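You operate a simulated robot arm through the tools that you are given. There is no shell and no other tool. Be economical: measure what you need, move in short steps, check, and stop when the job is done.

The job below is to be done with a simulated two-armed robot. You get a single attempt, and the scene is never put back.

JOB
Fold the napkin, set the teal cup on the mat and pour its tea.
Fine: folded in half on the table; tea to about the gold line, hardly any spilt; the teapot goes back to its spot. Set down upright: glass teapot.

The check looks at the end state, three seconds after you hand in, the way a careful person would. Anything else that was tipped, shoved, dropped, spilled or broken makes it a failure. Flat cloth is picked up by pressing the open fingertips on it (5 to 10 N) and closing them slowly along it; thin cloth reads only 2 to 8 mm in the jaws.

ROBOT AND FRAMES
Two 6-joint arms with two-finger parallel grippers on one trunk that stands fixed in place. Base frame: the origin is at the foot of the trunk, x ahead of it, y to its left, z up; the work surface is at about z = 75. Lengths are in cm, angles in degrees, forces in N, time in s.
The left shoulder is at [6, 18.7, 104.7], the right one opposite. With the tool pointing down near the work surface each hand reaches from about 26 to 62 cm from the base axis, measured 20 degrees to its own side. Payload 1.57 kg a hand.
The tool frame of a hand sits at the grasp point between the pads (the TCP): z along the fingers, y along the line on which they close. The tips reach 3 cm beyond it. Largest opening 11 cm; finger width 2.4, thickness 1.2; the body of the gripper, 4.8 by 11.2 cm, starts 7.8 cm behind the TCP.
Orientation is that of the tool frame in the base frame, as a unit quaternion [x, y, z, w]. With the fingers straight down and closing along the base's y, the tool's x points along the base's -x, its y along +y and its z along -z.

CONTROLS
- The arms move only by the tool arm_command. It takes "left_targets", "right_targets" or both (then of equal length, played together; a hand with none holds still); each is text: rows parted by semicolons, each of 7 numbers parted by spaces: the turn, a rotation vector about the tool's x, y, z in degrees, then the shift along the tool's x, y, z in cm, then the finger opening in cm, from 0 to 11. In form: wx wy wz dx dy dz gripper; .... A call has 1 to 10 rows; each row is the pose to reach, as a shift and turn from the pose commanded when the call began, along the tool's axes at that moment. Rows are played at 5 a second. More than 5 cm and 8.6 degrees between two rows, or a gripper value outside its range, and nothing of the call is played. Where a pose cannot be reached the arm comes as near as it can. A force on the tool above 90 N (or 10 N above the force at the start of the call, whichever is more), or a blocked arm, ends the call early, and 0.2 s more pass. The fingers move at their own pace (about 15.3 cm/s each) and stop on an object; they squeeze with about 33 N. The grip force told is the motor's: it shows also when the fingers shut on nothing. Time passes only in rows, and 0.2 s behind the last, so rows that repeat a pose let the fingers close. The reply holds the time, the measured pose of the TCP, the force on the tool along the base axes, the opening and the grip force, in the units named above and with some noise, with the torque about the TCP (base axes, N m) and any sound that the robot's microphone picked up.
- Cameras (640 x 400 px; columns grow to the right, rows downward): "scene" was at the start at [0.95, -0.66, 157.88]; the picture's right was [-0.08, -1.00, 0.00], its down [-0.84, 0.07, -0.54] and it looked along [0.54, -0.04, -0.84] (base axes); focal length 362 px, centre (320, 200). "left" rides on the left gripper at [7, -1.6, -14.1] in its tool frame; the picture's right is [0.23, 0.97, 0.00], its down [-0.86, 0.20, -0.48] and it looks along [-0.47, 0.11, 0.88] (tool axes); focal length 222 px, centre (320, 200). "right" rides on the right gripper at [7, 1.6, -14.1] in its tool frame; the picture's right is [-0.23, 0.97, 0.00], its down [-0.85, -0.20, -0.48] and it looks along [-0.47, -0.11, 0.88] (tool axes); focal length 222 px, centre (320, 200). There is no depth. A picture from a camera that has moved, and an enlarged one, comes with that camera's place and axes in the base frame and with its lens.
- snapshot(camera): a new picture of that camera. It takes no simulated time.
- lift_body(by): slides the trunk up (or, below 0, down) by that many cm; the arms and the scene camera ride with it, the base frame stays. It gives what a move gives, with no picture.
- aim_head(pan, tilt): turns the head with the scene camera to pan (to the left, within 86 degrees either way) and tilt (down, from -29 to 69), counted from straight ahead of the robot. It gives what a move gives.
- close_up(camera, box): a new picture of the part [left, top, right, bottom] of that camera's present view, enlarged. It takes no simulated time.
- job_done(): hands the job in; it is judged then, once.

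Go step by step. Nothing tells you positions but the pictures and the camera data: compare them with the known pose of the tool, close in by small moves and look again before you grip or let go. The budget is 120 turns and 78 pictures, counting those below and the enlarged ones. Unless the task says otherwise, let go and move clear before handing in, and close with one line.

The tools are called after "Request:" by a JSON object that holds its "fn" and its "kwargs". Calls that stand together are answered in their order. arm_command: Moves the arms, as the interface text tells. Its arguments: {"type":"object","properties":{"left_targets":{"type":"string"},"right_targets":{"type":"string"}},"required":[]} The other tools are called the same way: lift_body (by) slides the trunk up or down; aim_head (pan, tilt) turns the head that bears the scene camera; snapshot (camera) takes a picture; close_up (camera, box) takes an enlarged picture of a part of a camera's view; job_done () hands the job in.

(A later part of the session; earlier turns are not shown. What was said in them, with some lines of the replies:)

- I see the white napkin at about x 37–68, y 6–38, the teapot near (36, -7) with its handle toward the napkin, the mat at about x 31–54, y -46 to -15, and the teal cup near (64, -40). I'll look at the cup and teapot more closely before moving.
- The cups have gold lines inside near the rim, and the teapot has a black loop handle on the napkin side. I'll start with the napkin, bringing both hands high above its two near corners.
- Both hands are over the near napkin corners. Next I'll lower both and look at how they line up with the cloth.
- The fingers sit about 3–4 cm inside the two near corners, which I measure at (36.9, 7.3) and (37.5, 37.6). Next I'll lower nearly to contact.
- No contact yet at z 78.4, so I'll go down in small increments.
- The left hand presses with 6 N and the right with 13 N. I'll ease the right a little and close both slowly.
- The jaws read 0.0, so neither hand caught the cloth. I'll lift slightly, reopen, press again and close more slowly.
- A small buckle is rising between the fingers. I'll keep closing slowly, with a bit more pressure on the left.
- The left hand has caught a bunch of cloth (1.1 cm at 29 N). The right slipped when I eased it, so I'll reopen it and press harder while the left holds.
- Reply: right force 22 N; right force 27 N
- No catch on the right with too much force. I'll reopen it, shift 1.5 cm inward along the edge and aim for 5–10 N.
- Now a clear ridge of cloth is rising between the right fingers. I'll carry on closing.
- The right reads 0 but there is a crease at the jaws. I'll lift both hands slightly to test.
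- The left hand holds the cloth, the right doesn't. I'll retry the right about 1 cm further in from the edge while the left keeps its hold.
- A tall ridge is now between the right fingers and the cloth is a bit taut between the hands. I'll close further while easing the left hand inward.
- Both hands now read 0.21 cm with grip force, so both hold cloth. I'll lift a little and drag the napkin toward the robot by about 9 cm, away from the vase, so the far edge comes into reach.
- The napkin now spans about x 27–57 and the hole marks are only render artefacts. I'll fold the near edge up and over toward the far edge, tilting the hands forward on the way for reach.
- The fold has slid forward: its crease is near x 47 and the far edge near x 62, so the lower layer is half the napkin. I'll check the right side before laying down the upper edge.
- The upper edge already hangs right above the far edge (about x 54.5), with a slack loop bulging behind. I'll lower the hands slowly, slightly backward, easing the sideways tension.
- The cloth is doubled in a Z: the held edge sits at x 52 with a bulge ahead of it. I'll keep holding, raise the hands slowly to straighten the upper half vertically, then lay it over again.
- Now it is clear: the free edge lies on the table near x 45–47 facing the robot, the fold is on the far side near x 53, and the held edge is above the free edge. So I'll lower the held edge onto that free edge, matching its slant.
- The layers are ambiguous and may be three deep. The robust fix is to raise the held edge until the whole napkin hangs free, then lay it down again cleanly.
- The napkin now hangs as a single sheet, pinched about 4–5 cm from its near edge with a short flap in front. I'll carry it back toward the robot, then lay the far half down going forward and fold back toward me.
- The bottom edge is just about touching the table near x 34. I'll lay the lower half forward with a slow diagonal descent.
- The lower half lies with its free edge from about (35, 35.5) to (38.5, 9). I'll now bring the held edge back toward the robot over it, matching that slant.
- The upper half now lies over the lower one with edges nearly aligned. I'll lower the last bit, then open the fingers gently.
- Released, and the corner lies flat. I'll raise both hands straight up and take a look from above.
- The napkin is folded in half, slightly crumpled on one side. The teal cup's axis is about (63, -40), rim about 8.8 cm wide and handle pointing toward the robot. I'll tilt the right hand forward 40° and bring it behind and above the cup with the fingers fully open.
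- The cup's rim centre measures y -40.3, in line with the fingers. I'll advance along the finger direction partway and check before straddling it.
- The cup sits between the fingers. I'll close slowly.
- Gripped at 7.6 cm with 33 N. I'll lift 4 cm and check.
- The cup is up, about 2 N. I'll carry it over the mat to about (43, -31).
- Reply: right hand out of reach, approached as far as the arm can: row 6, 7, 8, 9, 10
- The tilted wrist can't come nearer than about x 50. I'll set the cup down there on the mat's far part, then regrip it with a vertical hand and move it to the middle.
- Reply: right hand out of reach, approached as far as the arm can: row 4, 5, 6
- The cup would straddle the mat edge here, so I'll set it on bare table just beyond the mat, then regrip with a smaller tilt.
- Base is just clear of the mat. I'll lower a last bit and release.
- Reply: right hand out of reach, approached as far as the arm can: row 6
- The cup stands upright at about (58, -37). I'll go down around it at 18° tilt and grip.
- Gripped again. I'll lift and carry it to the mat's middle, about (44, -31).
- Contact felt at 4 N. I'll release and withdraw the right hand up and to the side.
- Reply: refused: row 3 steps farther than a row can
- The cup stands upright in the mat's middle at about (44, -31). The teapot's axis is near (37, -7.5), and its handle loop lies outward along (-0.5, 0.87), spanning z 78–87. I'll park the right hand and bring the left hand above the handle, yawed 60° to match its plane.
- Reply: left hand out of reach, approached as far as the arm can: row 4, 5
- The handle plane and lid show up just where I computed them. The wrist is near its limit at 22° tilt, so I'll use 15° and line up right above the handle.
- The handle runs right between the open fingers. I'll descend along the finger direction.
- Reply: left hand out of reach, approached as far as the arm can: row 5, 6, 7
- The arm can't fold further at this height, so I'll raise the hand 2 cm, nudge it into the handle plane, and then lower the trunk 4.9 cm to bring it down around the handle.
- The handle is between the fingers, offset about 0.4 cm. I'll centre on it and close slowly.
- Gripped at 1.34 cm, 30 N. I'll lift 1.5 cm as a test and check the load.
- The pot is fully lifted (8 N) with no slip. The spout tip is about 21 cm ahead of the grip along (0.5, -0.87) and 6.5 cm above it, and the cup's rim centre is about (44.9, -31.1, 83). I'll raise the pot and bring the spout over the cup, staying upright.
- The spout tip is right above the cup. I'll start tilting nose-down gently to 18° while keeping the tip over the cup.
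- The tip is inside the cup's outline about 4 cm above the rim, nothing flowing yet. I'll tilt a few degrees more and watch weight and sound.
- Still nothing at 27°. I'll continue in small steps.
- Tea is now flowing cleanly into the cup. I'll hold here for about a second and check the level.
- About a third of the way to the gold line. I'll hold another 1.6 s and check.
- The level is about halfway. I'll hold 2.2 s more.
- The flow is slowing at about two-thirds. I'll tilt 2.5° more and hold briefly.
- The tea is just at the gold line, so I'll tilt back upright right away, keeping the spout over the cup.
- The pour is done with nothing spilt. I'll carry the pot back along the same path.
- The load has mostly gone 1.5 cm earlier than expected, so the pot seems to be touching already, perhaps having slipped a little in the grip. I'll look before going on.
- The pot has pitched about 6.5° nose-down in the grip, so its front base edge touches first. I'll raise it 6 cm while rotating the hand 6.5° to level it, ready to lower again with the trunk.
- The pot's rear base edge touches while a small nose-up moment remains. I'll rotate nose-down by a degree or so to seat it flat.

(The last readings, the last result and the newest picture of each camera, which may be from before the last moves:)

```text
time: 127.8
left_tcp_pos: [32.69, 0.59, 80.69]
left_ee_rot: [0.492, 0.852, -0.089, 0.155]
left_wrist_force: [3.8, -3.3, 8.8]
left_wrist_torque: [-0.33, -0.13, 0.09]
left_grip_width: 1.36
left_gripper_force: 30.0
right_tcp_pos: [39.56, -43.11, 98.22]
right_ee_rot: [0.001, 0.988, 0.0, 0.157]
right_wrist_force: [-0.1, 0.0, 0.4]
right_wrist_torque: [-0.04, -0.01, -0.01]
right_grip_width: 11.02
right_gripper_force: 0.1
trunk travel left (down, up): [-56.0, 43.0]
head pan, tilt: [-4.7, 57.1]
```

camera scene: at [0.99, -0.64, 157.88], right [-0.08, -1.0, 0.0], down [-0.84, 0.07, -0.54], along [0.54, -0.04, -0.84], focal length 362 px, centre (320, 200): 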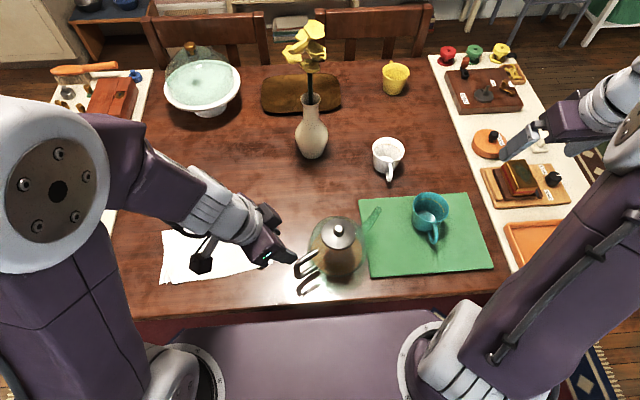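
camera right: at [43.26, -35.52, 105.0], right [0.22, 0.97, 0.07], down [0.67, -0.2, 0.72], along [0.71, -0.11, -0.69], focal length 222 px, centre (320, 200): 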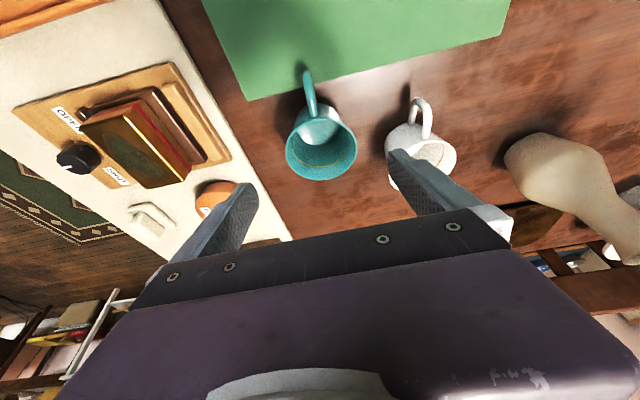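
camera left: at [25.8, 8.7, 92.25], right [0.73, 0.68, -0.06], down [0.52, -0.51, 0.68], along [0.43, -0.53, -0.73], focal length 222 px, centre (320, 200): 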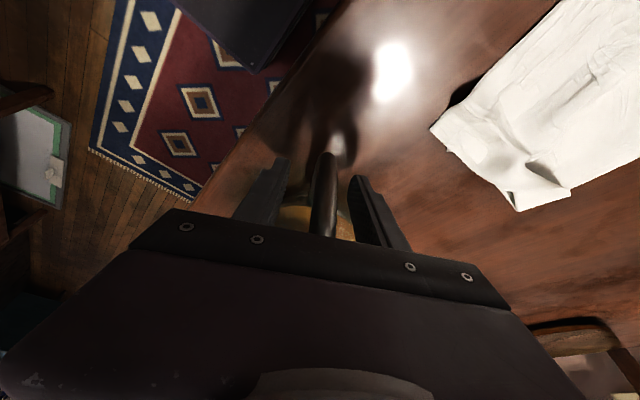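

It is now pressing at the front, so flat lies in between. I'll back off half a degree and then release slowly.

Request:
{"fn": "arm_command", "kwargs": {"left_targets": "0 -0.4 0 0 0 -0.01 0; 0 -0.4 0 0 0 -0.01 0; 0 -0.4 0 0 0 -0.01 0"}}

```text
time: 128.6
left_tcp_pos: [32.61, 0.59, 80.73]
left_ee_rot: [0.493, 0.851, -0.091, 0.157]
left_wrist_force: [2.2, -4.2, 8.1]
left_wrist_torque: [-0.36, -0.09, 0.0]
left_grip_width: 1.36
left_gripper_force: 30.8
right_tcp_pos: [39.47, -43.13, 98.15]
right_ee_rot: [0.001, 0.988, -0.001, 0.156]
right_wrist_force: [-0.7, 0.2, 0.1]
right_wrist_torque: [-0.01, 0.0, 0.02]
right_grip_width: 11.01
right_gripper_force: 0.0
trunk travel left (down, up): [-56.0, 43.0]
head pan, tilt: [-4.7, 57.1]
```

Request:
{"fn": "arm_command", "kwargs": {"left_targets": "0 0 0 0 0 -0.05 0; 0 0 0 0 0 -0.05 0; 0 0 0 0 0 -0.05 1.3; 0 0 0 0 0 -0.05 1.6; 0 0 0 0 0 -0.05 2; 0 0 0 0 0 -0.05 2.6; 0 0 0 0 0 -0.05 3.4; 0 0 0 0 0 -0.05 4.2; 0 0 0 0 0 -0.05 5; 0 0 0 0 0 -0.05 5"}}

```text
time: 130.8
left_tcp_pos: [32.69, 0.66, 80.69]
left_ee_rot: [0.492, 0.851, -0.091, 0.158]
left_wrist_force: [-0.1, 0.2, 0.1]
left_wrist_torque: [0.03, -0.02, 0.0]
left_grip_width: 5.02
left_gripper_force: 0.0
right_tcp_pos: [39.59, -43.06, 98.22]
right_ee_rot: [0.0, 0.988, 0.0, 0.156]
right_wrist_force: [-0.4, 0.2, -0.4]
right_wrist_torque: [0.0, 0.0, 0.01]
right_grip_width: 10.98
right_gripper_force: 0.0
trunk travel left (down, up): [-56.0, 43.0]
head pan, tilt: [-4.7, 57.1]
```

Released. I'll raise straight up with the trunk, clear of the handle, then move the left hand aside.

Request:
{"fn": "lift_body", "kwargs": {"by": 16}}

Request:
{"fn": "arm_command", "kwargs": {"left_targets": "0 0 0 -0.5 0 -2 5; 0 0 0 -1 2 -3.5 5; 0 0 0 -1 5 -4 5; 0 0 0 -1 8 -4 5; 0 0 0 -1 11 -4 5"}}

Request:
{"fn": "snapshot", "kwargs": {"camera": "scene"}}

```text
time: 132.6
left_tcp_pos: [32.6, 0.77, 96.74]
left_ee_rot: [0.492, 0.852, -0.091, 0.157]
left_wrist_force: [1.0, -0.3, -0.7]
left_wrist_torque: [-0.03, 0.03, 0.01]
left_grip_width: 5.01
left_gripper_force: 0.0
right_tcp_pos: [39.54, -43.0, 114.13]
right_ee_rot: [0.0, 0.988, 0.0, 0.155]
right_wrist_force: [0.1, 0.0, -0.5]
right_wrist_torque: [-0.03, -0.02, 0.02]
right_grip_width: 11.01
right_gripper_force: 0.0
trunk travel left (down, up): [-72.0, 27.0]
head pan, tilt: [-4.7, 57.1]
```

```text
time: 133.8
left_tcp_pos: [41.92, 6.7, 100.65]
left_ee_rot: [0.491, 0.852, -0.092, 0.157]
left_wrist_force: [-0.6, 0.1, -0.4]
left_wrist_torque: [-0.02, -0.01, -0.07]
left_grip_width: 4.99
left_gripper_force: 0.1
right_tcp_pos: [39.66, -42.94, 114.15]
right_ee_rot: [0.0, 0.988, 0.0, 0.156]
right_wrist_force: [-0.6, 0.1, -0.4]
right_wrist_torque: [0.01, 0.04, -0.01]
right_grip_width: 11.02
right_gripper_force: 0.0
trunk travel left (down, up): [-72.0, 27.0]
head pan, tilt: [-4.7, 57.1]
```

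```text
1 pictures are left
camera scene: at [1.08, -0.59, 162.38], right [-0.08, -1.0, 0.0], down [-0.84, 0.07, -0.54], along [0.54, -0.04, -0.84], focal length 362 px, centre (320, 200)
```

scene: 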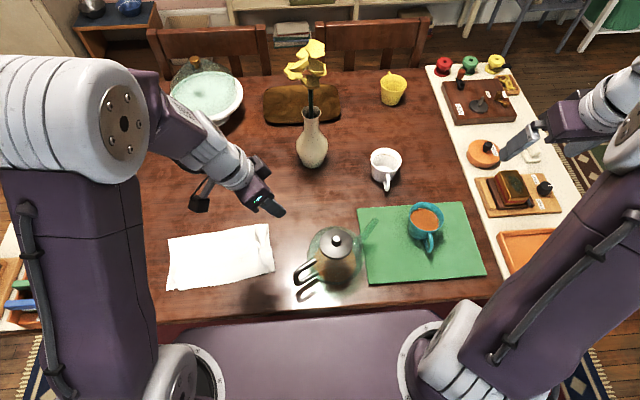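

The pot stands upright at its spot with nothing spilt, the teal cup is on the mat filled to about the gold line, and the napkin lies folded in half. Both hands are clear, so I'm handing in.

Request:
{"fn": "job_done", "kwargs": {}}

```text
The job is handed in.
```

I folded the napkin in half, set the teal cup on the mat with tea to about its gold line, and put the glass teapot back upright on its spot. I saw no spilled tea. The fold is slightly crumpled at one end and one top corner sits about 2–3 cm off, and the pot is back to within about 1 cm.
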